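You operate a simulated robot arm through the tools that you are given. There is no shell and no other tool. Be economical: measure what you need, move in short steps, check, and stop when the job is done.

You are at the controls of a simulated robot arm. One attempt, no reset.

JOB
Take the tray from the top of the white table and put it on top of the bundle. Take the red brush on the top of the white table and put it away on the right drain board. Put the white measuring cup on the top of the white table away on the right drain board. Fetch the red ladle and stand it on the green slip. Put the yellow cup in the left basin. Take the orange cup and leave it on the top of the wooden table. Take the yellow ladle on the bare end of the bench and put it away on the top of the bench. Lift the bin lid open. Any order will do. Set down upright: white measuring cup, red ladle.
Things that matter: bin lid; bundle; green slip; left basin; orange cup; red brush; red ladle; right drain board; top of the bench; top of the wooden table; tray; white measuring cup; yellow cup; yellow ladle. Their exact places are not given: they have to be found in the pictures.

The check looks at the end state, three seconds after you hand in, the way a careful person would. Anything else that was tipped, shoved, dropped, spilled or broken makes it a failure. Lids that push on must go on centred and level and be pressed home; caps that screw on are set level and turned clockwise until they are tight.

ROBOT AND FRAMES
A 7-joint arm with a two-finger parallel gripper on a trunk, on a base that drives. Base frame: it is fixed to the floor where the robot stands at the start and does not move with it; the origin is under the middle of the robot, x ahead of it, y to its left, z up; the surface under the hand at the start is at about z = 850. Readings come in mm, rad, newtons and seconds.
With the tool pointing down near the work surface it reaches from about 360 to 760 mm from the robot's upright axis, wherever it stands. Its first joint turns from -2.496 to 2.496 rad. Places, roughly: bin lid [-3700, 6100, 500]; bundle (30x26x16 cm) [600, 600, 900]; green slip [-1250, 1500, 750]; left basin [-4000, 4200, 700]; orange cup (6x6x3 cm) [-3900, 400, 800]; red brush (10x6x6 cm) [700, 100, 900]; red ladle (7x6x18 cm) [-4100, 500, 900]; right drain board [-4100, 5400, 800]; top of the bench [-4100, 700, 800]; top of the wooden table [-2500, -1000, 800]; tray (19x19x4 cm) [500, 100, 900]; white measuring cup (12x8x9 cm) [700, 300, 900]; yellow cup (6x6x3 cm) [-4000, 600, 800]; yellow ladle (7x6x18 cm) [-4100, -500, 900]. Payload 3 kg.
Tool frame: the origin (TCP) lies between the finger pads and is the grasp point; the fingertips stand 30 mm ahead of it; z points along the fingers, y is the line along which they close. Largest opening 94 mm; finger width 28, thickness 10; the body of the gripper, 50 by 96 mm, starts 55 mm behind the TCP.
Orientation is that of the tool frame in the base frame, as a unit quaternion [x, y, z, w]. With the fingers straight down and closing along the base's y, the tool's x points along the base's -x, its y along +y and its z along -z.

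CONTROLS
- The arm moves only by the tool arm_command. Its argument "plan" is one flat list of numbers, 7 for each row, row after row: the shift along the base's x, y, z in units of 40 mm (1.0 is 40 mm), then the turn, a rotation vector about the base's x, y, z in units of 4 degrees (1.0 is 4 degrees), then the finger opening in cm, from 0 to 9.4. In form: [tx, ty, tz, ax, ay, az, fingers, tx, ty, tz, ax, ay, az, fingers, ...]. A call has 1 to 20 rows; each row shifts and turns the commanded pose from where the row before left it. A call with a number of a shift or a turn outside -1 to 1 is refused whole. A row lasts 0.2 s, in which the tool goes at most 50 mm and 0.15 rad; a call with a longer step from one row to the next is refused whole, and so is a gripper value outside its range. Where a pose cannot be reached the arm comes as near as it can. A force on the tool above 40 N (or 10 N above the force at the start of the call, whichever is more), or a blocked arm, ends the call early, and 0.2 s more pass. The fingers move at their own pace (about 45 mm/s each) and stop on an object; they squeeze with about 20 N. The grip force told is the motor's: it shows also when the fingers shut on nothing. Time passes only in rows, and 0.2 s behind the last, so rows that do not move let the fingers close. The reply holds the time, the measured pose of the TCP, the force on the tool along the base axes, the opening and the grip force, in the units named above and with some noise, with the torque about the TCP (base axes, N m) and any sound that the robot's microphone picked up.
- Cameras (640 x 400 px; columns grow to the right, rows downward): "scene" is now at [41.4, 173.6, 1721.4]; the picture's right is [0.43, -0.90, 0.00], its down [-0.70, -0.33, -0.63] and it looks along [0.57, 0.27, -0.78] (base axes); focal length 286 px, centre (320, 200). "wrist" rides on the gripper at [76, 14, -102] in the tool frame; the picture's right is [-0.18, 0.98, 0.00], its down [-0.75, -0.14, -0.64] and it looks along [-0.63, -0.12, 0.77] (tool axes); focal length 243 px, centre (320, 200).
- capture(camera): a new picture of that camera. The clock stands still meanwhile.
- lift_body(by): slides the trunk up (or, below 0, down) by that many mm; the arm and the scene camera ride with it, the base frame stays. It gives what a move gives, with no picture.
- roll_base(legs): drives the robot by 1 to 6 legs, each [ahead, left, turn to the left] in mm, mm and rad, along the robot's own axes; the way and the turn of a leg run together, so that a leg with both is an arc; at most 1500 mm and 3.142 rad a leg. The arm and the cameras ride along, it lands a little off, and it stops where it bumps. It gives what a move gives.
- aim_head(pan, tilt): turns the head with the scene camera to pan (to the left, within 2.496 rad either way) and tilt (down, from -0.506 to 1.204), counted from straight ahead of the robot. It gives what a move gives.
- pixel_to_xyz(camera, pixels): for up to 12 pixels [column, row] of the newest picture of that camera ("zoom" is the newest enlarged one), the place [x, y, z] in the base frame of the surface seen there, good to about 2 mm. The clock stands still meanwhile.
- enlarge(camera, box): a new picture of the part [left, top, right, bottom] of that camera's present view, enlarged. The clock stands still meanwhile.
- close_job(): hands the job in; it is judged then, once.

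Keep the steps short. Do not move on a guess: measure, check each grasp and each placing, and mend mistakes. In all there are 145 turns and 188 pictures (those below and enlarged ones count). Leave the gripper open and the arm clear of the work at the hand-in unless told otherwise, and finish with a single line.

The tools are called as name(argument=value, ...) on one line, values as JSON. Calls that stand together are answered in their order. arm_command: Moves the arm, as the interface text tells. Its arguments: {"type":"object","properties":{"plan":{"type":"array","items":{"type":"number"}}},"required":["plan"]} The other tools are called the same way: lift_body (by) slides the trunk up or down; roll_base (legs) drives the base; aim_head (pan, tilt) turns the head that bears the scene camera; capture (camera) takes a picture; pixel_to_xyz (camera, pixels) gives the place of the surface under pixels of a picture; enlarge (camera, box) takes an enlarged picture of a part of a camera's view; close_job () hands the job in.

At the start:

```text
clock: 0.0
ee_pos: [534.0, 195.7, 1238.6]
tcp_rot: [0.0, 1.0, 0.0, 0.0]
ft_force: [-0.3, 0.0, 0.3]
torque: [-0.01, 0.04, 0.02]
finger_gap: 94.1
gripper_force: 0.1
trunk travel left (down, up): [-175.0, 215.0]
robot x, y, heading: [-0.6, 1.8, -0.004]
head pan, tilt: [0.443, 0.89]
```

scene: 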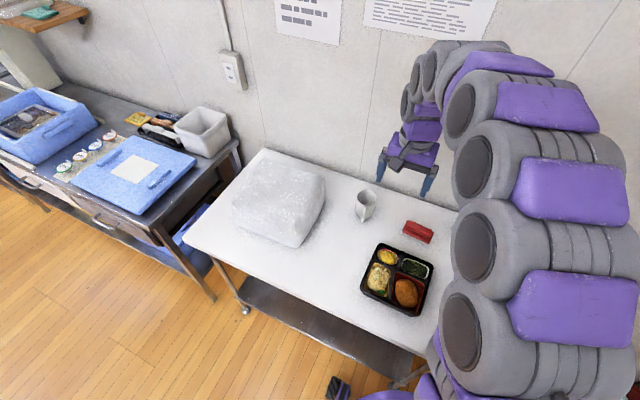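
wrist: 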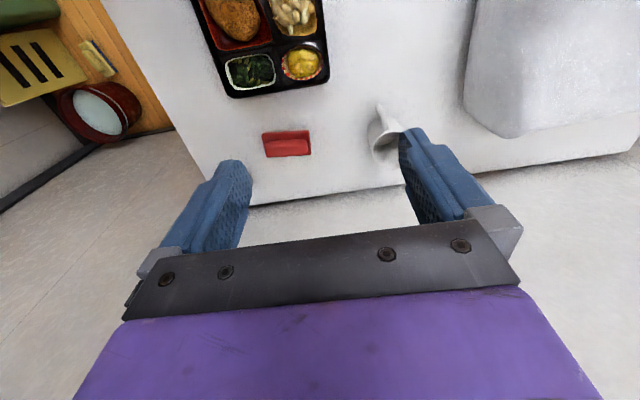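

I see the tray (around 397,278), brush (417,231), measuring cup (365,204) and bundle (280,200). First I'll measure them.

enlarge(camera="scene", box=[220, 140, 460, 330])

pixel_to_xyz(camera="scene", pixels=[[380, 244], [435, 260], [418, 316], [362, 295], [400, 275], [405, 222], [433, 229], [418, 231], [360, 190], [375, 192], [366, 217], [340, 300]])

pixel_to_xyz(camera="scene", pixels=[[262, 155], [325, 172], [233, 195], [302, 235], [280, 190], [260, 180], [300, 190], [290, 215], [245, 200], [310, 175], [270, 170], [280, 205]])

```text
2.11 times, centred on (340, 235) of scene
```

zoom: 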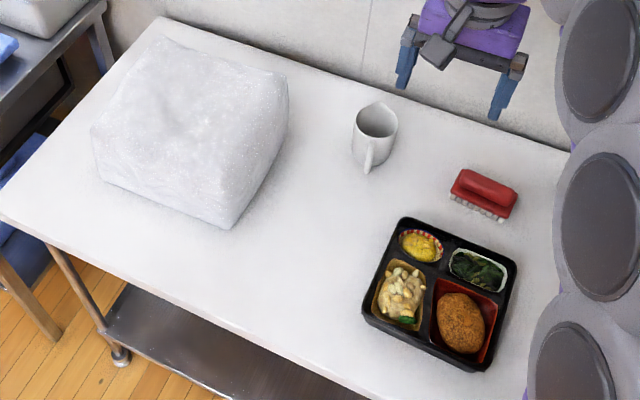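

```text
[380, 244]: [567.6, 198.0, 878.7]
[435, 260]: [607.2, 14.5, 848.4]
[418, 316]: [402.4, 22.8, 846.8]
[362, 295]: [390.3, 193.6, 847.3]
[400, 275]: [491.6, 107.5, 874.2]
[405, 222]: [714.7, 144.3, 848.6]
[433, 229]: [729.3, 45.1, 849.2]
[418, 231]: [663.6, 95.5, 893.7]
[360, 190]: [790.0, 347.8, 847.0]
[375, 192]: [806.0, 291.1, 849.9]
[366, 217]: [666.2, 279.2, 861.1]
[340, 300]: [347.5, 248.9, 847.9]
```

```text
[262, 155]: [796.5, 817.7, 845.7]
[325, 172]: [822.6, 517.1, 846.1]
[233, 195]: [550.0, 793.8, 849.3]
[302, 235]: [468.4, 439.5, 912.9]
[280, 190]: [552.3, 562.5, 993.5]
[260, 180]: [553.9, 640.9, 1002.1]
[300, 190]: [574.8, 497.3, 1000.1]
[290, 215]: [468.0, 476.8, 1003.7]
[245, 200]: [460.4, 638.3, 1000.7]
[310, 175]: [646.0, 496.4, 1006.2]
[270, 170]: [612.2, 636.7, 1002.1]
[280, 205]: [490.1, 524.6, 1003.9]
```

Bundle top is at about z=1002 and the tray rim at about 880. I'll bring the hand over the tray for a close look with the wrist camera.

arm_command(plan=[-0.5, -0.44, -0.8, 0, 0, 0, 9.4, -0.5, -0.44, -0.8, 0, 0, 0, 9.4, -0.5, -0.44, -0.8, 0, 0, 0, 9.4, -0.5, -0.44, -0.8, 0, 0, 0, 9.4, -0.5, -0.44, -0.8, 0, 0, 0, 9.4])

capture(camera="wrist")

enlarge(camera="scene", box=[350, 235, 446, 325])

```text
clock: 1.2
ee_pos: [435.1, 107.2, 1079.7]
tcp_rot: [0.0, 1.0, 0.0, 0.0]
ft_force: [1.2, -0.1, 0.7]
torque: [-0.02, 0.0, 0.0]
finger_gap: 93.9
gripper_force: 0.0
trunk travel left (down, up): [-175.0, 215.0]
robot x, y, heading: [-3.2, 1.3, 0.002]
head pan, tilt: [0.443, 0.89]
```

```text
184 pictures are left
```

wrist: 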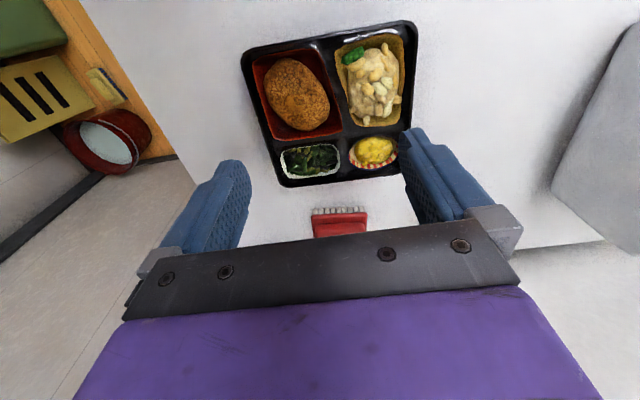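

```text
4.44 times, centred on (398, 280) of scene
```

zoom: 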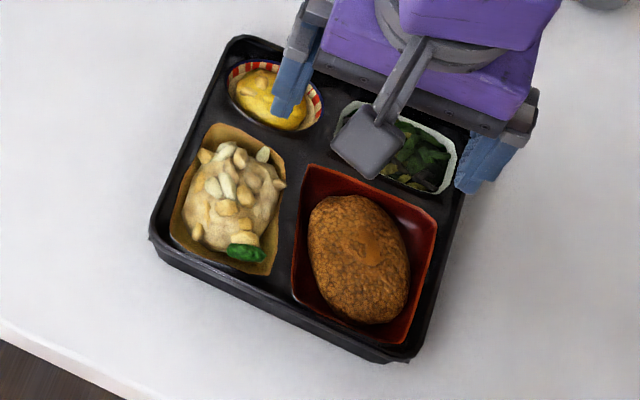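

The tray holds food. I'll measure heights across its rim, dividers and compartments to choose a grip.

pixel_to_xyz(camera="zoom", pixels=[[158, 205], [195, 130], [170, 225], [295, 190], [285, 260], [320, 185], [412, 240], [395, 325], [320, 300], [250, 320], [355, 265], [235, 190]])

enlarge(camera="wrist", box=[230, 10, 430, 190])

```text
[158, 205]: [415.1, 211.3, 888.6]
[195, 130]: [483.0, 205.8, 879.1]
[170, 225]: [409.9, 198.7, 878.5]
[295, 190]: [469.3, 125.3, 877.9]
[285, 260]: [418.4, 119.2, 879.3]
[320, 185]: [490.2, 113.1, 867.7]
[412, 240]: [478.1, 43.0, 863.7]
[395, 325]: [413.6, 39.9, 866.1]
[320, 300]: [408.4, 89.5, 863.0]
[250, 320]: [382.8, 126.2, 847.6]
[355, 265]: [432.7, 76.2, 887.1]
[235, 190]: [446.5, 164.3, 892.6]
```

```text
2.22 times, centred on (330, 100) of wrist
```

zoom: 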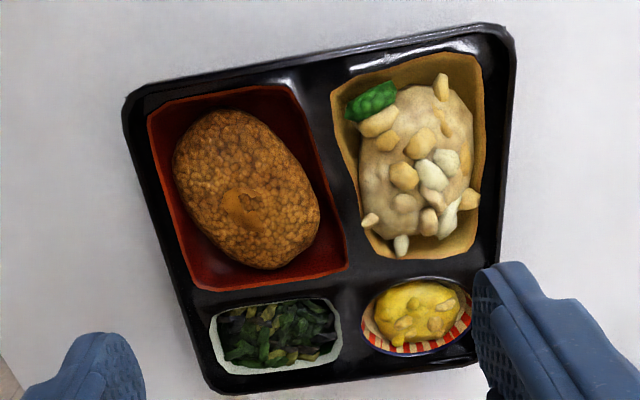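

Only about 15 mm of the rim can be pinched, which is too little leverage for a 19 cm tray. I'd rather slide it to overhang the near table edge and clamp it horizontally, so I need to find that edge.

aim_head(pan=0.35, tilt=1.1)

capture(camera="scene")

```text
clock: 1.9
ee_pos: [434.5, 108.0, 1079.6]
tcp_rot: [0.0, 1.0, 0.0, 0.0]
ft_force: [-0.5, -0.7, -0.3]
torque: [0.02, 0.0, 0.01]
finger_gap: 94.1
gripper_force: 0.0
trunk travel left (down, up): [-175.0, 215.0]
robot x, y, heading: [0.4, 1.5, -0.001]
head pan, tilt: [0.351, 1.1]
```

```text
181 pictures are left
```

scene: 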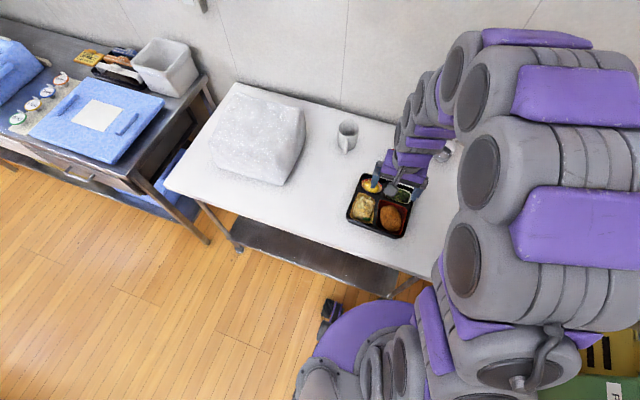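

pixel_to_xyz(camera="scene", pixels=[[350, 252], [400, 268], [300, 235], [430, 274], [240, 216], [167, 188], [240, 95], [210, 150], [280, 184], [304, 108], [370, 255], [210, 125]])

pixel_to_xyz(camera="wrist", pixels=[[242, 55], [415, 22], [410, 150], [283, 186], [298, 182], [330, 38], [340, 176], [262, 130], [412, 80], [340, 213], [340, 232], [290, 6]])

```text
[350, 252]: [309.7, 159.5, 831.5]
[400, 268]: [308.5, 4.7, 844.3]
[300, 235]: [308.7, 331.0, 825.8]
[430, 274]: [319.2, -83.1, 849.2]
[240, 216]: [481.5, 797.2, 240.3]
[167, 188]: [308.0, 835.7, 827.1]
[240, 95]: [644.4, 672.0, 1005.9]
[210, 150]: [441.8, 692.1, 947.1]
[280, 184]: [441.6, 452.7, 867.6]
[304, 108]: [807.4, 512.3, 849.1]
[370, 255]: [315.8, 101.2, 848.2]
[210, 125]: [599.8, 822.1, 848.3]
```

```text
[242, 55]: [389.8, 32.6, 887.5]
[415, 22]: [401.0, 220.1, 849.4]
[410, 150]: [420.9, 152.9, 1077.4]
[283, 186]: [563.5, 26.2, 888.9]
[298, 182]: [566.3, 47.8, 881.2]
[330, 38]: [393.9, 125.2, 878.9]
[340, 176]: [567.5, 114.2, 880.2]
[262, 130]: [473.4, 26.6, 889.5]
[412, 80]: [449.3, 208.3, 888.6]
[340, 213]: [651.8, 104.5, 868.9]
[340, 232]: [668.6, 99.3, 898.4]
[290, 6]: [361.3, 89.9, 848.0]
```

The rim is at z≈888, with the tray spanning x 388–580 and y 22–213. The table's near edge is at x≈308. I'll lower the open fingers behind the tray's far edge, then draw it toward the near edge.

arm_command(plan=[0.87, 0.05, 0, 0, 0, 0, 9.4, 0.87, 0.05, 0, 0, 0, 0, 9.4, 0.87, 0.05, 0, 0, 0, 0, 9.4, 0.87, 0.05, 0, 0, 0, 0, 9.4, 0.87, 0.05, 0, 0, 0, 0, 9.4, 0, 0, -0.95, 0, 0, 0, 9.4, 0, 0, -0.95, 0, 0, 0, 9.4, 0, 0, -0.95, 0, 0, 0, 9.4, 0, 0, -0.95, 0, 0, 0, 9.4, 0, 0, -0.95, 0, 0, 0, 9.4])

capture(camera="wrist")

```text
clock: 4.1
ee_pos: [608.6, 116.4, 886.4]
tcp_rot: [0.001, 1.0, 0.0, 0.0]
ft_force: [0.8, 0.3, -0.8]
torque: [0.01, 0.04, 0.02]
finger_gap: 94.1
gripper_force: 0.1
trunk travel left (down, up): [-175.0, 215.0]
robot x, y, heading: [-0.6, -2.6, 0.003]
head pan, tilt: [0.351, 1.1]
```

```text
180 pictures are left
```

wrist: 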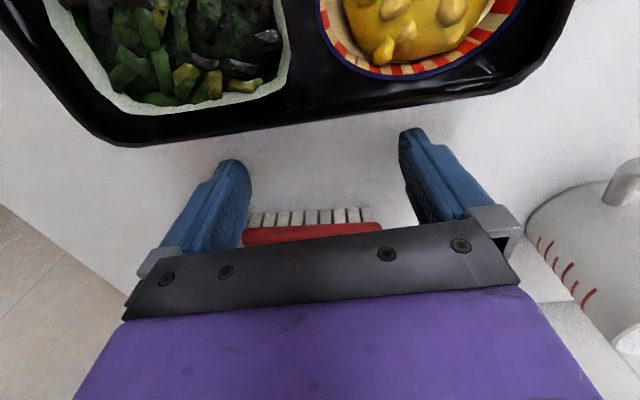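

The fingers are behind the tray and clear of the brush. Now I'll draw the tray about 140 mm toward me, slowly.

arm_command(plan=[-0.3, 0, 0, 0, 0, 0, 9.4, -0.3, 0, 0, 0, 0, 0, 9.4, -0.3, 0, 0, 0, 0, 0, 9.4, -0.3, 0, 0, 0, 0, 0, 9.4, -0.3, 0, 0, 0, 0, 0, 9.4, -0.3, 0, 0, 0, 0, 0, 9.4, -0.3, 0, 0, 0, 0, 0, 9.4, -0.3, 0, 0, 0, 0, 0, 9.4, -0.3, 0, 0, 0, 0, 0, 9.4, -0.3, 0, 0, 0, 0, 0, 9.4, -0.3, 0, 0, 0, 0, 0, 9.4, -0.3, 0, 0, 0, 0, 0, 9.4])

capture(camera="wrist")

pixel_to_xyz(camera="wrist", pixels=[[320, 115], [200, 120], [450, 105], [560, 20], [20, 30], [320, 20]])

```text
clock: 6.7
ee_pos: [460.7, 117.3, 889.3]
tcp_rot: [0.0, 1.0, -0.001, 0.0]
ft_force: [-0.7, -0.4, 0.3]
torque: [0.0, 0.0, 0.0]
finger_gap: 94.1
gripper_force: 0.1
trunk travel left (down, up): [-175.0, 215.0]
robot x, y, heading: [-0.5, 1.4, -0.002]
head pan, tilt: [0.351, 1.1]
```

```text
179 pictures are left
```

wrist: 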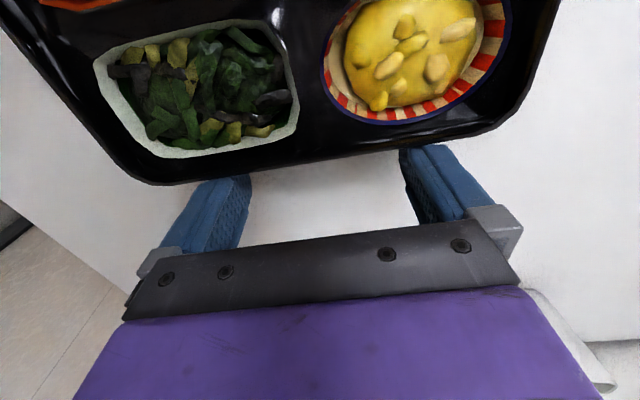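

```text
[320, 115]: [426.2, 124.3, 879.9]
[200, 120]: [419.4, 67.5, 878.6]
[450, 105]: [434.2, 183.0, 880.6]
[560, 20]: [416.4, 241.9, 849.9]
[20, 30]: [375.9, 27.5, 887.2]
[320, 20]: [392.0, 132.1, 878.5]
```

The tray now overhangs about 55 mm. I'll draw it 10 mm more, back off, lift the hand and drive the base back 350 mm.

arm_command(plan=[-0.25, 0, 0, 0, 0, 0, 9.4, 0.2, 0, 0, 0, 0, 0, 9.4, 0.3, 0, 0, 0, 0, 0, 9.4, 0, 0, 1, 0, 0, 0, 9.4, 0, 0, 1, 0, 0, 0, 9.4, 0, 0, 1, 0, 0, 0, 9.4, 0, 0, 1, 0, 0, 0, 9.4, 0, 0, 1, 0, 0, 0, 9.4])

roll_base(legs=[[-350, 0, 0]])

aim_head(pan=0.1, tilt=0.9)

capture(camera="scene")

```text
clock: 8.5
ee_pos: [472.2, 115.7, 1086.2]
tcp_rot: [0.001, 1.0, 0.0, 0.001]
ft_force: [0.5, 0.3, 0.8]
torque: [-0.02, 0.0, 0.02]
finger_gap: 93.9
gripper_force: 0.0
trunk travel left (down, up): [-175.0, 215.0]
robot x, y, heading: [0.5, -2.4, 0.001]
head pan, tilt: [0.351, 1.1]
```

```text
clock: 10.8
ee_pos: [123.4, 113.4, 1084.7]
tcp_rot: [0.004, 1.0, 0.0, 0.001]
ft_force: [-0.3, 0.3, -0.4]
torque: [0.02, -0.01, -0.03]
finger_gap: 94.2
gripper_force: 0.1
trunk travel left (down, up): [-175.0, 215.0]
robot x, y, heading: [-348.1, 0.5, -0.014]
head pan, tilt: [0.351, 1.1]
```

```text
clock: 11.6
ee_pos: [123.9, 113.3, 1085.3]
tcp_rot: [0.003, 1.0, 0.001, 0.001]
ft_force: [-0.6, 0.3, -0.4]
torque: [0.02, -0.02, -0.04]
finger_gap: 94.3
gripper_force: 0.1
trunk travel left (down, up): [-175.0, 215.0]
robot x, y, heading: [-347.1, -1.1, -0.008]
head pan, tilt: [0.099, 0.901]
```

```text
178 pictures are left
```

scene: 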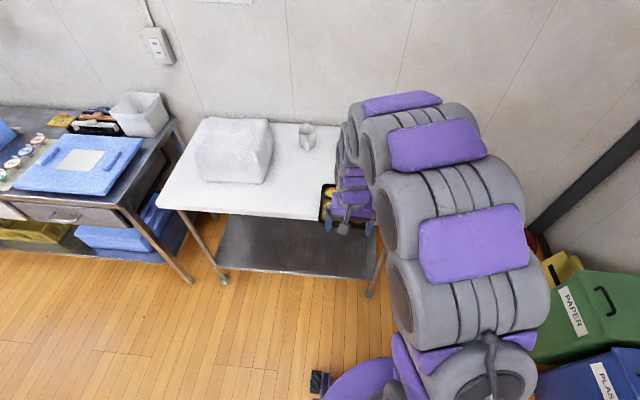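

I'll turn the hand horizontal, pointing forward with the fingers closing vertically, staying in front of the tray.

arm_command(plan=[0.08, 0, 0, 1, -1, -1, 9.4, 0.08, 0, 0, 1, -1, -1, 9.4, 0.08, 0, 0, 1, -1, -1, 9.4, 0.08, 0, 0, 1, -1, -1, 9.4, 0.08, 0, 0, 1, -1, -1, 9.4, 0.08, 0, 0, 1, -1, -1, 9.4, 0.08, 0, 0, 1, -1, -1, 9.4, 0.08, 0, 0, 1, -1, -1, 9.4, 0.08, 0, 0, 1, -1, -1, 9.4, 0.08, 0, 0, 1, -1, -1, 9.4, 0.08, 0, 0, 1, -1, -1, 9.4, 0.08, 0, 0, 1, -1, -1, 9.4, 0.08, 0, 0, 1, -1, -1, 9.4, 0.08, 0, 0, 1, -1, -1, 9.4, 0.08, 0, 0, 1, -1, -1, 9.4, 0.08, 0, 0, 1, -1, -1, 9.4, 0.08, 0, 0, 1, -1, -1, 9.4, 0, 0, 0, 0.32, -0.32, -0.32, 9.4])

capture(camera="wrist")

```text
clock: 15.4
ee_pos: [239.4, 182.6, 1152.2]
tcp_rot: [0.478, 0.59, 0.453, 0.467]
ft_force: [0.0, -0.8, -0.3]
torque: [0.0, 0.0, 0.04]
finger_gap: 94.0
gripper_force: 0.0
out of reach, approached as far as the arm can: row 8, 9, 10, 11, 12, 13, 14, 15
trunk travel left (down, up): [-175.0, 215.0]
robot x, y, heading: [-351.2, 3.9, -0.008]
head pan, tilt: [0.099, 0.901]
```

```text
177 pictures are left
```

wrist: 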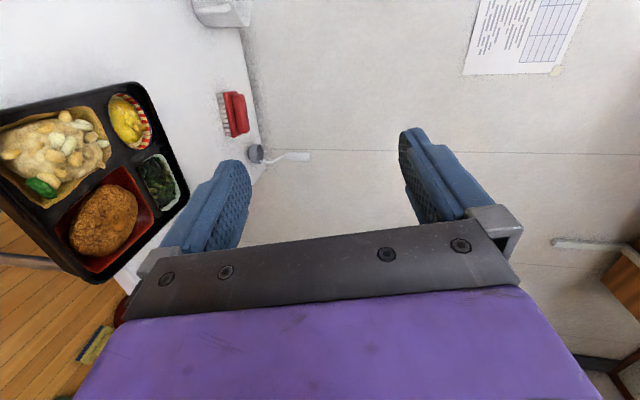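

The arm lagged from row 8 on. I'll give it a couple of neutral rows to see whether it converges.

arm_command(plan=[0, 0, 0, 0, 0, 0, 9.4, 0, 0, 0, 0, 0, 0, 9.4, 0, 0, 0, 0, 0, 0, 9.4])

```text
clock: 16.2
ee_pos: [240.0, 183.1, 1150.8]
tcp_rot: [0.477, 0.591, 0.452, 0.467]
ft_force: [-0.6, -0.4, 0.1]
torque: [-0.01, 0.0, 0.02]
finger_gap: 94.0
gripper_force: 0.1
trunk travel left (down, up): [-175.0, 215.0]
robot x, y, heading: [-346.9, -0.5, -0.006]
head pan, tilt: [0.099, 0.901]
```

The arm stops at the measured pose, so it was simply too cramped. I'll back the base off 120 mm more, then finish the turn while dropping and centring.

roll_base(legs=[[-120, 0, 0.006]])

arm_command(plan=[0.4, -0.33, -0.5, 0.37, -0.43, -0.28, 9.4, 0.4, -0.33, -0.5, 0.37, -0.43, -0.28, 9.4, 0.4, -0.33, -0.5, 0.37, -0.43, -0.28, 9.4, 0, -0.33, -0.8, 0.37, -0.43, -0.28, 9.4, 0, -0.33, -0.8, 0.37, -0.43, -0.28, 9.4])

```text
clock: 17.4
ee_pos: [115.7, 185.8, 1151.3]
tcp_rot: [0.476, 0.592, 0.454, 0.466]
ft_force: [-1.1, 0.8, -0.4]
torque: [-0.01, 0.0, 0.0]
finger_gap: 94.1
gripper_force: 0.1
trunk travel left (down, up): [-175.0, 215.0]
robot x, y, heading: [-469.7, -1.5, -0.001]
head pan, tilt: [0.099, 0.901]
```

```text
clock: 18.6
ee_pos: [162.8, 120.0, 1028.7]
tcp_rot: [0.498, 0.501, 0.502, 0.499]
ft_force: [0.0, -0.6, 0.4]
torque: [0.01, 0.04, -0.01]
finger_gap: 94.2
gripper_force: 0.0
trunk travel left (down, up): [-175.0, 215.0]
robot x, y, heading: [-470.9, 4.3, -0.002]
head pan, tilt: [0.099, 0.901]
```

The hand is level. I'll lower it to the tray's mid-height in front of it and look.

arm_command(plan=[0, 0, -1, 0, 0, 0, 9.4, 0, 0, -1, 0, 0, 0, 9.4, 0, 0, -1, 0, 0, 0, 9.4, 0, 0, -1, 0, 0, 0, 9.4])

capture(camera="wrist")

enlarge(camera="scene", box=[260, 140, 420, 260])

```text
clock: 19.6
ee_pos: [162.1, 117.8, 869.5]
tcp_rot: [0.497, 0.502, 0.501, 0.5]
ft_force: [0.4, -0.7, 0.0]
torque: [-0.01, 0.04, -0.01]
finger_gap: 94.0
gripper_force: 0.1
trunk travel left (down, up): [-175.0, 215.0]
robot x, y, heading: [-470.5, -0.9, -0.004]
head pan, tilt: [0.099, 0.901]
```

```text
176 pictures are left
```

wrist: 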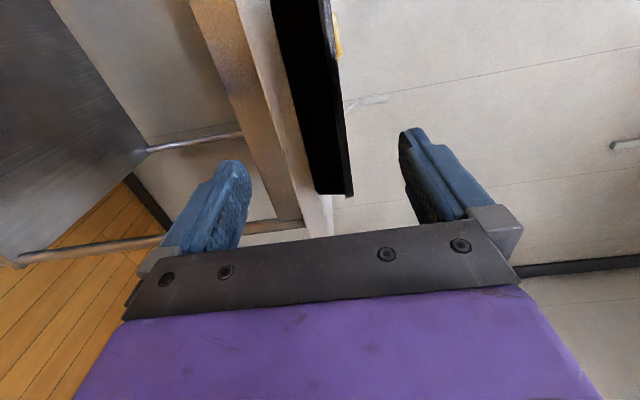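

```text
3.33 times, centred on (340, 200) of scene
```

zoom: 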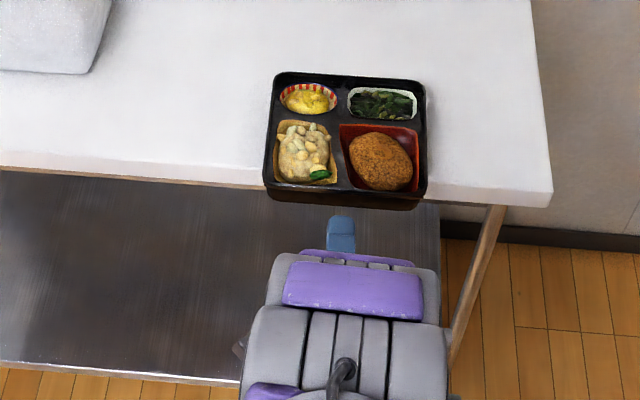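

I have a clear view of the tray overhanging the edge, with the fingers lined up. I'll measure its near edge, the table edge and the bundle.

pixel_to_xyz(camera="zoom", pixels=[[345, 192], [275, 186], [422, 188], [345, 77], [160, 180], [270, 100], [424, 100], [345, 130]])

pixel_to_xyz(camera="scene", pixels=[[205, 118], [268, 120], [198, 160], [268, 170], [230, 140], [205, 145], [255, 150], [250, 125], [210, 125], [205, 178], [262, 183], [272, 140]])

```text
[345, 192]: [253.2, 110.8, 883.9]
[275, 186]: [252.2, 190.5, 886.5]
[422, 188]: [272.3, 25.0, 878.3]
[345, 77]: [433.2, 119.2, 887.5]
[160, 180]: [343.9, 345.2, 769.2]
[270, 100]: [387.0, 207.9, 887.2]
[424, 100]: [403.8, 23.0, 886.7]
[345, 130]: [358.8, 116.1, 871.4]
```

```text
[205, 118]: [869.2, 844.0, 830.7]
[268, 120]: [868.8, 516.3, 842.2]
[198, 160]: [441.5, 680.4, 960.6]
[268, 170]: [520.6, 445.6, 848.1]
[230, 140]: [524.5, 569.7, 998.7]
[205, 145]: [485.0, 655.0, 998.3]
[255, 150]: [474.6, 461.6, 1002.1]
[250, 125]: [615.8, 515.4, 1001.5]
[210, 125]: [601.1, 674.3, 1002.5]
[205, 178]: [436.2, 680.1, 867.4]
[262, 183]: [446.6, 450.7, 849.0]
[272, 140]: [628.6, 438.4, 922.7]
```

The tray's near edge is at x≈250. I'll advance to tips at about x=302 (short of the table edge at 308) and close.

arm_command(plan=[0.7, 0, -0.02, 0, 0, 0, 9.4, 0.7, 0, 0, 0, 0, 0, 9.4, 0.7, 0, 0, 0, 0, 0, 9.4, 0.65, 0, 0, 0, 0, 0, 9.4, 0, 0, 0, 0, 0, 0, 0, 0, 0, 0, 0, 0, 0, 0, 0, 0, 0, 0, 0, 0, 0, 0, 0, 0, 0, 0, 0, 0, 0, 0, 0, 0, 0, 0, 0])

enlarge(camera="scene", box=[260, 140, 420, 260])

```text
clock: 21.6
ee_pos: [273.1, 115.8, 865.7]
tcp_rot: [0.497, 0.501, 0.502, 0.5]
ft_force: [-0.7, -0.7, 8.6]
torque: [0.02, -0.16, 0.03]
finger_gap: 44.4
gripper_force: 19.9
trunk travel left (down, up): [-175.0, 215.0]
robot x, y, heading: [-470.4, 0.9, 0.002]
head pan, tilt: [0.099, 0.901]
```

```text
3.33 times, centred on (340, 200) of scene
```

zoom: 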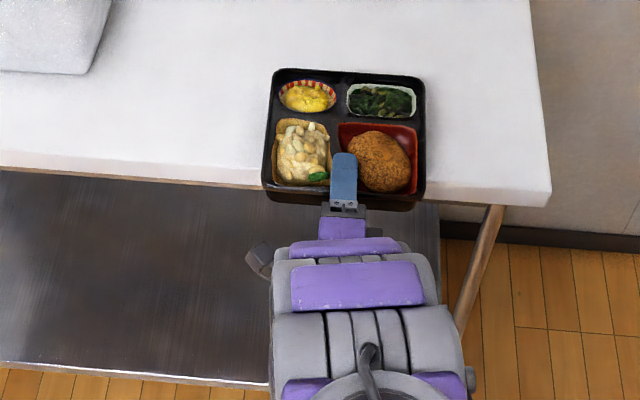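

It's gripped, with a 44 mm gap and 20 N. I'll lift gently a little and check that it hangs level.

arm_command(plan=[0, 0, 0.15, 0, 0, 0, 0, 0, 0, 0.3, 0, 0, 0, 0, 0, 0, 0.4, 0, 0, 0, 0, 0, 0, 0.5, 0, 0, 0, 0, 0, 0, 0.5, 0, 0, 0, 0])

capture(camera="scene")

pixel_to_xyz(camera="scene", pixels=[[325, 150], [325, 190], [380, 180], [378, 155], [352, 150]])

```text
clock: 22.8
ee_pos: [273.1, 118.7, 940.4]
tcp_rot: [0.497, 0.501, 0.503, 0.499]
ft_force: [0.0, 0.6, -3.3]
torque: [-0.01, 0.25, 0.02]
finger_gap: 44.1
gripper_force: 19.8
trunk travel left (down, up): [-175.0, 215.0]
robot x, y, heading: [-468.5, 4.2, -0.006]
head pan, tilt: [0.099, 0.901]
```

```text
173 pictures are left
```

scene: 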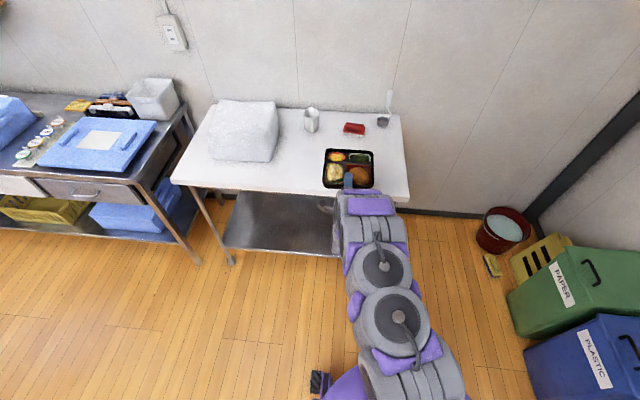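

```text
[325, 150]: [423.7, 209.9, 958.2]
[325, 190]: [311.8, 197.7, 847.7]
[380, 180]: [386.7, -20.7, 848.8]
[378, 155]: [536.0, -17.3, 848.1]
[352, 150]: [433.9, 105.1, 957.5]
```

The tray is level (far rim 958, about 0.33 kg). I'll raise it above the bundle and drive the base left 450, then ahead.

arm_command(plan=[0, 0, 0.4, 0, 0, 0, 0, 0, 0, 0.7, 0, 0, 0, 0, 0, 0, 0.7, 0, 0, 0, 0, 0, 0, 0.7, 0, 0, 0, 0, 0, 0, 0.7, 0, 0, 0, 0, 0, 0, 0.4, 0, 0, 0, 0])

roll_base(legs=[[0, 448, 0], [150, 0, 0.003]])

aim_head(pan=0.0, tilt=0.9)

capture(camera="scene")

```text
clock: 24.2
ee_pos: [271.6, 119.8, 1086.7]
tcp_rot: [0.498, 0.503, 0.501, 0.498]
ft_force: [-1.1, -0.7, -2.4]
torque: [-0.01, 0.22, -0.03]
finger_gap: 44.2
gripper_force: 19.8
trunk travel left (down, up): [-175.0, 215.0]
robot x, y, heading: [-470.7, 1.4, -0.003]
head pan, tilt: [0.099, 0.901]
```

```text
clock: 27.9
ee_pos: [431.9, 555.6, 1086.8]
tcp_rot: [0.501, 0.498, 0.501, 0.5]
ft_force: [1.0, -0.7, -3.2]
torque: [-0.03, 0.2, 0.03]
finger_gap: 44.3
gripper_force: 20.4
trunk travel left (down, up): [-175.0, 215.0]
robot x, y, heading: [-313.8, 447.1, -0.007]
head pan, tilt: [0.099, 0.901]
```

```text
clock: 28.6
ee_pos: [428.6, 550.8, 1089.1]
tcp_rot: [0.501, 0.497, 0.501, 0.5]
ft_force: [-0.3, -0.4, -2.9]
torque: [0.01, 0.24, -0.02]
finger_gap: 44.3
gripper_force: 20.0
trunk travel left (down, up): [-175.0, 215.0]
robot x, y, heading: [-317.2, 444.1, -0.009]
head pan, tilt: [0.0, 0.901]
```

```text
172 pictures are left
```

scene: 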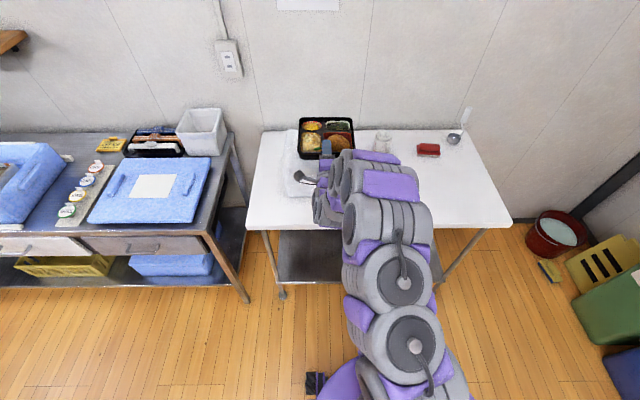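

The tray is over the bundle. I'll shift +40 x and +14 y, tip it 3° nose-down and lower to just above contact.

arm_command(plan=[0.5, 0.17, 0, 0, 0.25, 0, 0, 0.5, 0.17, 0, 0, 0.25, 0, 0, 0, 0, -0.5, 0, 0.25, 0, 0, 0, 0, -0.5, 0, 0, 0, 0])

enlarge(camera="scene", box=[240, 90, 400, 190])

```text
clock: 29.6
ee_pos: [468.4, 571.7, 1048.5]
tcp_rot: [0.512, 0.511, 0.488, 0.489]
ft_force: [-0.8, 0.6, -3.0]
torque: [-0.02, 0.23, 0.0]
finger_gap: 44.3
gripper_force: 19.3
trunk travel left (down, up): [-175.0, 215.0]
robot x, y, heading: [-314.7, 449.7, -0.009]
head pan, tilt: [0.0, 0.901]
```

```text
4.00 times, centred on (320, 140) of scene
```

zoom: 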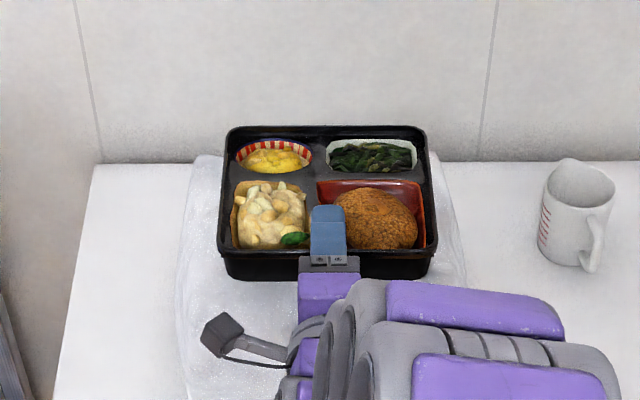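

Lowering in small steps until light contact.

arm_command(plan=[0, 0, -0.12, 0, 0, 0, 0, 0, 0, -0.12, 0, 0, 0, 0, 0, 0, -0.1, 0, 0, 0, 0])

```text
clock: 30.4
ee_pos: [470.1, 574.6, 1044.6]
tcp_rot: [0.506, 0.507, 0.494, 0.493]
ft_force: [0.1, 3.3, 16.0]
torque: [-0.14, 0.23, -0.02]
finger_gap: 44.1
gripper_force: 19.8
trunk travel left (down, up): [-175.0, 215.0]
robot x, y, heading: [-315.3, 445.9, -0.009]
head pan, tilt: [0.0, 0.901]
stopped in row 3: the force on the tool passed its limit at 44 N (the readings are from after the stop); the commanded pose is now the measured one
```

It has touched down. I'll open slowly while rising slightly so the lower finger doesn't dig in, then look.

arm_command(plan=[0, 0, 0.08, 0, 0, 0, 5.0, 0, 0, 0.08, 0, 0, 0, 5.6, 0, 0, 0.05, 0, 0, 0, 6.0])

enlarge(camera="scene", box=[240, 90, 400, 190])

```text
clock: 31.2
ee_pos: [470.3, 573.9, 1051.4]
tcp_rot: [0.507, 0.508, 0.493, 0.491]
ft_force: [-2.4, 3.6, 9.7]
torque: [0.01, 0.13, 0.02]
finger_gap: 54.4
gripper_force: 0.0
trunk travel left (down, up): [-175.0, 215.0]
robot x, y, heading: [-313.9, 445.3, -0.011]
head pan, tilt: [0.0, 0.901]
```

```text
4.00 times, centred on (320, 140) of scene
```

zoom: 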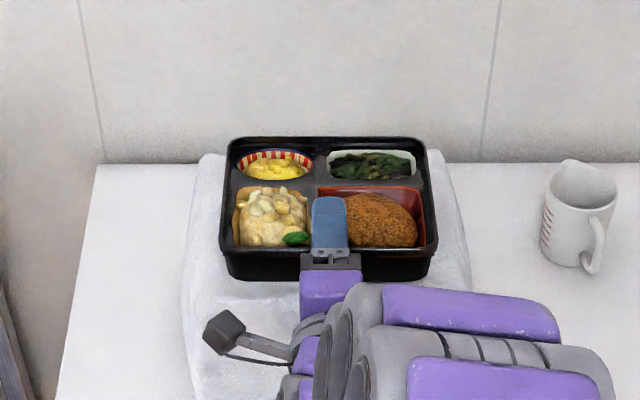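

The tray is seated and the gap is opening. I'll ease up 4 mm and withdraw straight back.

arm_command(plan=[0, 0, 0.08, 0, 0, 0, 6.4, -0.2, 0, 0.0, 0, 0, 0, 6.4, -0.4, 0, 0.0, 0, 0, 0, 6.4, -0.5, 0, 0, 0, 0, 0, 6.4, -0.5, 0, 0, 0, 0, 0, 6.4, -0.5, 0, 0, 0, 0, 0, 6.4])

enlarge(camera="scene", box=[240, 90, 400, 190])

```text
clock: 32.6
ee_pos: [387.3, 574.7, 1050.4]
tcp_rot: [0.508, 0.509, 0.491, 0.491]
ft_force: [-0.7, 0.4, -0.6]
torque: [0.02, 0.0, 0.01]
finger_gap: 65.1
gripper_force: 1.1
trunk travel left (down, up): [-175.0, 215.0]
robot x, y, heading: [-312.6, 446.7, -0.009]
head pan, tilt: [0.0, 0.901]
```

```text
4.00 times, centred on (320, 140) of scene
```

zoom: 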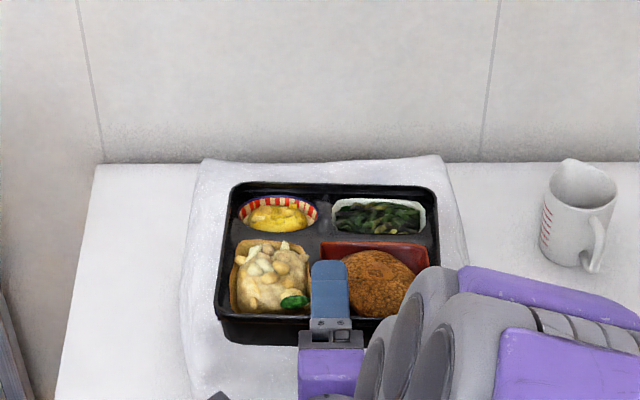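

The tray followed the hand back. I'll measure where it is.

pixel_to_xyz(camera="zoom", pixels=[[340, 187], [222, 315], [228, 200], [434, 210], [270, 320], [220, 365], [250, 172], [340, 240], [330, 290]])

capture(camera="wrist")

```text
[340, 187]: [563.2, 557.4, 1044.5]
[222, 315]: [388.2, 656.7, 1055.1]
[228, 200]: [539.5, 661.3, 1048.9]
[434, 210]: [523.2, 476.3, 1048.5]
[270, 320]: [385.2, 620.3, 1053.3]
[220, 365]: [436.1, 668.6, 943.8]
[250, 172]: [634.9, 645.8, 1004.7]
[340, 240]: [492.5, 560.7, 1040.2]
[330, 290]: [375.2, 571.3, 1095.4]
```

```text
168 pictures are left
```

wrist: 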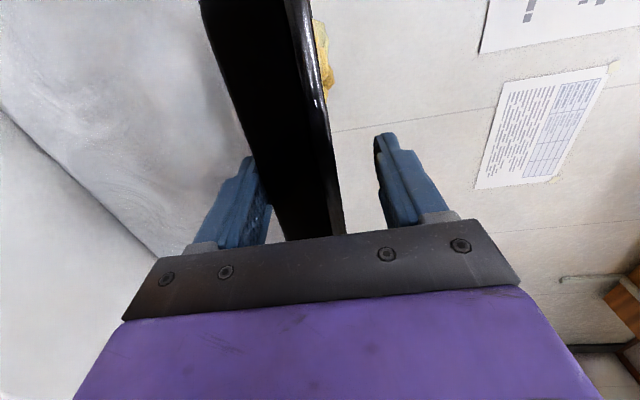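

The tray rests on the lower finger. Its centre of mass (x≈470) is over the bundle (edge ≈440), so I'll lower the hand to let it settle and then withdraw.

arm_command(plan=[0, 0, -0.15, 0, 0, 0, 6.4, 0, 0, -0.15, 0, 0, 0, 6.4, 0, 0, -0.15, 0, 0, 0, 6.4, 0, 0, -0.1, 0, 0, 0, 6.4, -0.5, 0, 0, 0, 0, 0, 6.4, -1, 0, 0, 0, 0, 0, 6.4, -0.8, 0, 0, 0, 0, 0, 6.4])

capture(camera="wrist")

enlarge(camera="scene", box=[240, 90, 400, 190])

pixel_to_xyz(camera="zoom", pixels=[[340, 187], [224, 310], [228, 200], [434, 210], [270, 315]])

```text
clock: 34.2
ee_pos: [294.1, 574.4, 1031.9]
tcp_rot: [0.508, 0.508, 0.492, 0.491]
ft_force: [-0.6, 0.3, 0.0]
torque: [0.01, -0.01, 0.0]
finger_gap: 64.0
gripper_force: 0.1
trunk travel left (down, up): [-175.0, 215.0]
robot x, y, heading: [-314.8, 445.1, -0.009]
head pan, tilt: [0.0, 0.901]
```

```text
167 pictures are left
```

wrist: 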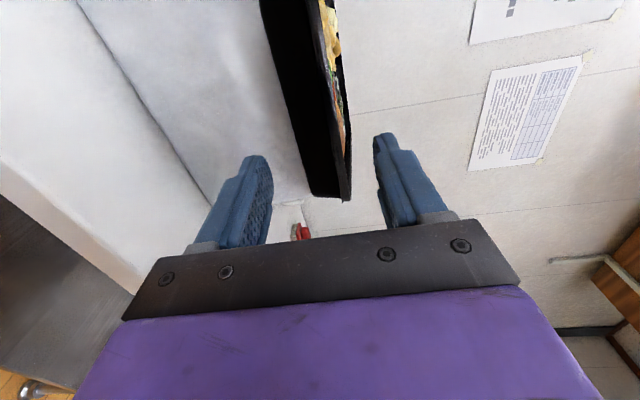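

```text
4.00 times, centred on (320, 140) of scene
```

zoom: 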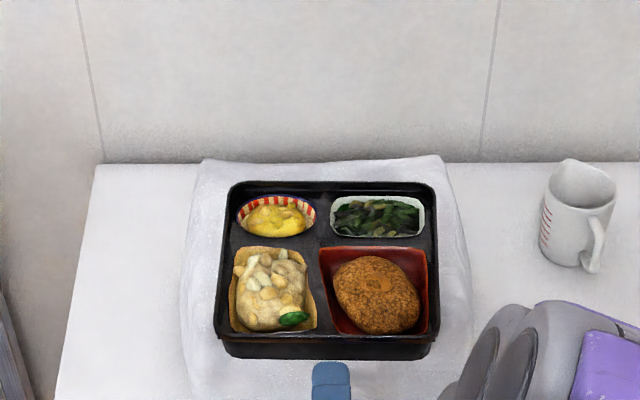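

```text
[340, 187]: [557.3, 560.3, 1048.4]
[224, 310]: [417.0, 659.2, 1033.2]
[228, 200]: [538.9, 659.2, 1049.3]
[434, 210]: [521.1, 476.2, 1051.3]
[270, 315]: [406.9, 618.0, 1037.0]
```

The tray is on the bundle but near its front edge and tilted slightly back. I'll close the fingers and push its near face forward about 80 mm to centre it.

arm_command(plan=[0, -0.08, -0.12, 0, -0.3, 0, 0, 0, -0.08, -0.12, 0, -0.3, 0, 0, 0, 0, 0, 0, 0, 0, 0, 0.6, 0, 0, 0, 0, 0, 0, 0.6, 0, 0, 0, 0, 0, 0, 0.25, 0, 0, 0, 0, 0, 0, 0.25, 0, 0, 0, 0, 0, 0, 0.25, 0, 0, 0, 0, 0, 0, 0.25, 0, 0, 0, 0, 0, 0, 0.25, 0, 0, 0, 0, 0, 0, 0.25, 0, 0, 0, 0, 0, 0, 0.25, 0, 0, 0, 0, 0, 0, 0.25, 0, 0, 0, 0, 0, 0])

enlarge(camera="scene", box=[240, 90, 400, 190])

pixel_to_xyz(camera="zoom", pixels=[[340, 145], [224, 270], [228, 160], [434, 170], [270, 275], [222, 160], [185, 300]])

```text
clock: 37.0
ee_pos: [421.4, 569.3, 1022.0]
tcp_rot: [0.497, 0.498, 0.502, 0.502]
ft_force: [-0.3, -0.4, 0.1]
torque: [0.0, 0.01, -0.03]
finger_gap: 0.0
gripper_force: 20.0
trunk travel left (down, up): [-175.0, 215.0]
robot x, y, heading: [-314.9, 445.3, -0.008]
head pan, tilt: [0.0, 0.901]
```

```text
4.00 times, centred on (320, 140) of scene
```

zoom: 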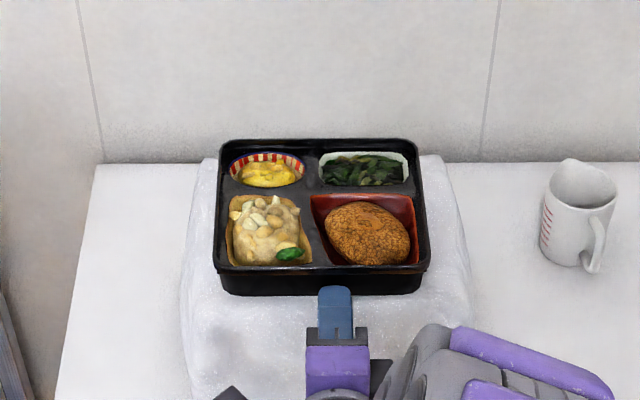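

```text
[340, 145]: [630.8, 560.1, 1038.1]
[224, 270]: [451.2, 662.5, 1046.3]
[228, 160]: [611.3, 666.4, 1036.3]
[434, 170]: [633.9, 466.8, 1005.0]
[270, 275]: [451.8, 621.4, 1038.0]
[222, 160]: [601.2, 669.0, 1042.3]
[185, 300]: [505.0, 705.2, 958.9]
```

The tray sits level at x 450–640, y 475–668, fully on the bundle. I'll withdraw, rise and turn the hand back to pointing down.

arm_command(plan=[-0.7, 0, 0, 0, 0, 0, 0, -0.9, 0, 0.3, 0, 0, 0, 5, 0, 0, 1, -1, 1, 1, 9.4, 0, 0, 1, -1, 1, 1, 9.4, 0, 0, 1, -1, 1, 1, 9.4, 0, 0, 1, -1, 1, 1, 9.4, 0, 0, 0, -1, 1, 1, 9.4, 0, 0, 0, -1, 1, 1, 9.4, 0, 0, 0, -1, 1, 1, 9.4, 0, 0, 0, -1, 1, 1, 9.4, 0, 0, 0, -1, 1, 1, 9.4, 0, 0, 0, -1, 1, 1, 9.4, 0, 0, 0, -1, 1, 1, 9.4, 0, 0, 0, -1, 1, 1, 9.4, 0, 0, 0, -1, 1, 1, 9.4, 0, 0, 0, -1, 1, 1, 9.4, 0, 0, 0, -1, 1, 1, 9.4, 0, 0, 0, -1, 1, 1, 9.4, 0, 0, 0, -1, 1, 1, 9.4, 0, 0, 0, -0.32, 0.32, 0.32, 9.4])

```text
clock: 41.2
ee_pos: [358.4, 570.2, 1195.4]
tcp_rot: [0.001, 1.0, 0.004, -0.002]
ft_force: [-0.5, -0.2, 0.3]
torque: [-0.01, 0.02, 0.02]
finger_gap: 94.1
gripper_force: 0.1
trunk travel left (down, up): [-175.0, 215.0]
robot x, y, heading: [-314.3, 447.0, -0.012]
head pan, tilt: [0.0, 0.901]
```

Tray done. Next the brush: I'll drive right 350 and ahead 300, then look at the brush and cup from above.

roll_base(legs=[[0, -350, 0], [290, 0, 0.01]])

aim_head(pan=0.3, tilt=0.9)

capture(camera="wrist")

capture(camera="scene")

```text
clock: 45.2
ee_pos: [655.0, 214.9, 1192.3]
tcp_rot: [-0.003, 1.0, 0.004, -0.002]
ft_force: [0.3, 0.8, -0.5]
torque: [0.0, 0.02, 0.03]
finger_gap: 93.9
gripper_force: 0.0
trunk travel left (down, up): [-175.0, 215.0]
robot x, y, heading: [-20.4, 83.9, 0.001]
head pan, tilt: [0.0, 0.901]
```

```text
clock: 46.0
ee_pos: [651.3, 211.7, 1194.2]
tcp_rot: [-0.002, 1.0, 0.006, -0.002]
ft_force: [0.7, 0.0, 0.6]
torque: [0.02, 0.01, 0.03]
finger_gap: 93.9
gripper_force: 0.1
trunk travel left (down, up): [-175.0, 215.0]
robot x, y, heading: [-15.7, 86.4, 0.005]
head pan, tilt: [0.3, 0.901]
```

```text
164 pictures are left
```

wrist: 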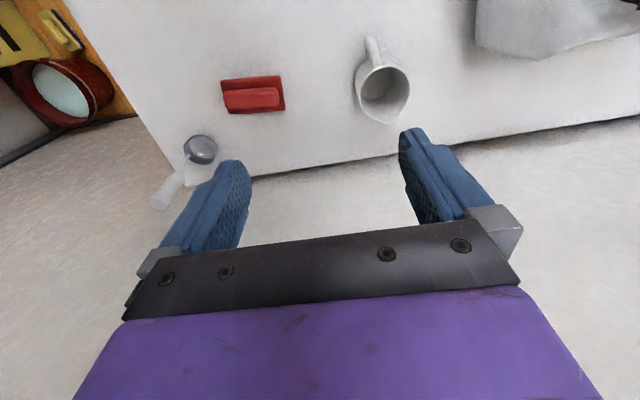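

```text
163 pictures are left
```

scene: 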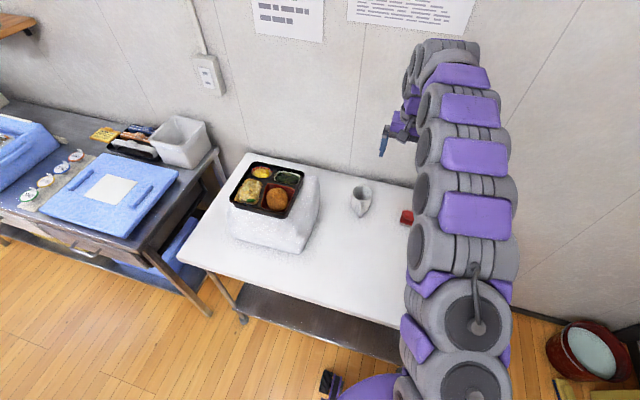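

Measuring the brush, cup and its handle in the wrist picture.

pixel_to_xyz(camera="wrist", pixels=[[223, 96], [280, 90], [252, 98], [228, 85], [278, 78], [250, 82], [284, 107], [371, 44], [383, 68], [358, 90], [408, 90], [388, 120]])

enlarge(camera="wrist", box=[200, 20, 430, 160])

```text
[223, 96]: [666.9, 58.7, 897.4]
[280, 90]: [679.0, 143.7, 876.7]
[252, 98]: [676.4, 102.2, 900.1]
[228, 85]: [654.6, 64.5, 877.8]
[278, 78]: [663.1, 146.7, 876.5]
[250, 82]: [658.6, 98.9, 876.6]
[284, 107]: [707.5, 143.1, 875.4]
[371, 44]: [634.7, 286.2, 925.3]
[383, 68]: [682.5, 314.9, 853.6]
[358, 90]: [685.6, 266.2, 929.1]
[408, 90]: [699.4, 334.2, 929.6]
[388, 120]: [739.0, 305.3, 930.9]
```

```text
2.78 times, centred on (315, 90) of wrist
```

zoom: 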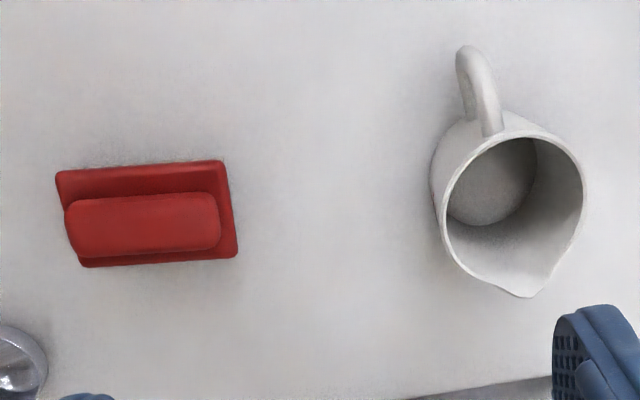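

The brush is centred near (682,101): plate z≈877, handle top z≈899, tilted 5°. I'll turn the hand about 84° and come down over it.

arm_command(plan=[0.037, -0.138, -0.28, 0, 0, 1, 9.4, 0.037, -0.138, -0.28, 0, 0, 1, 9.4, 0.037, -0.138, -0.28, 0, 0, 1, 9.4, 0.037, -0.138, -0.28, 0, 0, 1, 9.4, 0.037, -0.138, -0.28, 0, 0, 1, 9.4, 0.037, -0.138, -0.28, 0, 0, 1, 9.4, 0.037, -0.138, -0.28, 0, 0, 1, 9.4, 0.037, -0.138, -0.28, 0, 0, 1, 9.4, 0.037, -0.138, -0.28, 0, 0, 1, 9.4, 0.037, -0.138, -0.28, 0, 0, 1, 9.4, 0.037, -0.138, -0.28, 0, 0, 1, 9.4, 0.037, -0.138, -0.28, 0, 0, 1, 9.4, 0.037, -0.138, -0.28, 0, 0, 1, 9.4, 0.037, -0.138, -0.28, 0, 0, 1, 9.4, 0.037, -0.138, -0.28, 0, 0, 1, 9.4, 0.037, -0.138, -0.28, 0, 0, 1, 9.4, 0.037, -0.138, -0.28, 0, 0, 1, 9.4, 0.037, -0.138, -0.28, 0, 0, 1, 9.4, 0.037, -0.138, -0.28, 0, 0, 1, 9.4, 0.037, -0.138, -0.28, 0, 0, 1, 9.4])

capture(camera="wrist")

```text
clock: 50.2
ee_pos: [683.1, 99.9, 970.5]
tcp_rot: [-0.645, 0.764, 0.005, -0.005]
ft_force: [0.1, -0.2, -0.9]
torque: [0.04, 0.02, 0.0]
finger_gap: 93.9
gripper_force: 0.1
trunk travel left (down, up): [-175.0, 215.0]
robot x, y, heading: [-16.3, 84.9, -0.001]
head pan, tilt: [0.3, 0.901]
```

```text
161 pictures are left
```

wrist: 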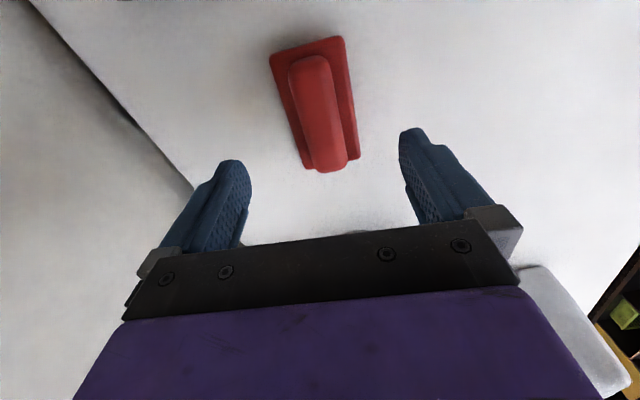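

pixel_to_xyz(camera="wrist", pixels=[[272, 58], [341, 40], [358, 153], [306, 165], [308, 60], [328, 168], [300, 110], [345, 100]])

```text
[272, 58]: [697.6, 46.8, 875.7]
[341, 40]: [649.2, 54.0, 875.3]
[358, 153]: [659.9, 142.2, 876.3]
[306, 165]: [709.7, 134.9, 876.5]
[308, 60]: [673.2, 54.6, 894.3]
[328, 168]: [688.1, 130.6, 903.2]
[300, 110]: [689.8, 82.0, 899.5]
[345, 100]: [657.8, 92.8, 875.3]
```

The plate's centre is (679,95). I'll correct slightly, descend to z≈884 and close.

arm_command(plan=[-0.1, -0.1, -0.6, 0, 0, 0.5, 9.4, 0, 0, -0.8, 0, 0, 0, 9.4, 0, 0, -0.75, 0, 0, 0, 9.4, 0, 0, 0, 0, 0, 0, 0, 0, 0, 0, 0, 0, 0, 0, 0, 0, 0, 0, 0, 0, 0])

arm_command(plan=[0, 0, 0.5, 0, 0, 0, 0, 0, 0, 1, 0, 0, 0, 0, 0, 0, 1, 0, 0, 0, 0, 0, 0, 1, 0, 0, 0, 0])

capture(camera="wrist")

```text
clock: 51.6
ee_pos: [675.8, 96.0, 887.4]
tcp_rot: [-0.658, 0.753, 0.004, -0.006]
ft_force: [-0.5, 0.1, -0.6]
torque: [-0.01, -0.02, 0.02]
finger_gap: 55.7
gripper_force: 20.0
trunk travel left (down, up): [-175.0, 215.0]
robot x, y, heading: [-15.1, 87.8, -0.003]
head pan, tilt: [0.3, 0.901]
```

```text
clock: 52.6
ee_pos: [676.0, 94.4, 1023.4]
tcp_rot: [-0.658, 0.753, 0.005, -0.005]
ft_force: [0.0, 0.9, -1.7]
torque: [-0.04, 0.01, -0.03]
finger_gap: 55.3
gripper_force: 20.2
trunk travel left (down, up): [-175.0, 215.0]
robot x, y, heading: [-17.7, 84.5, -0.001]
head pan, tilt: [0.3, 0.901]
```

```text
160 pictures are left
```

wrist: 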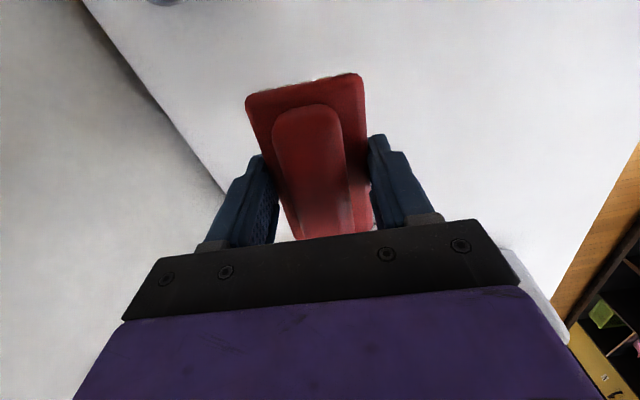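

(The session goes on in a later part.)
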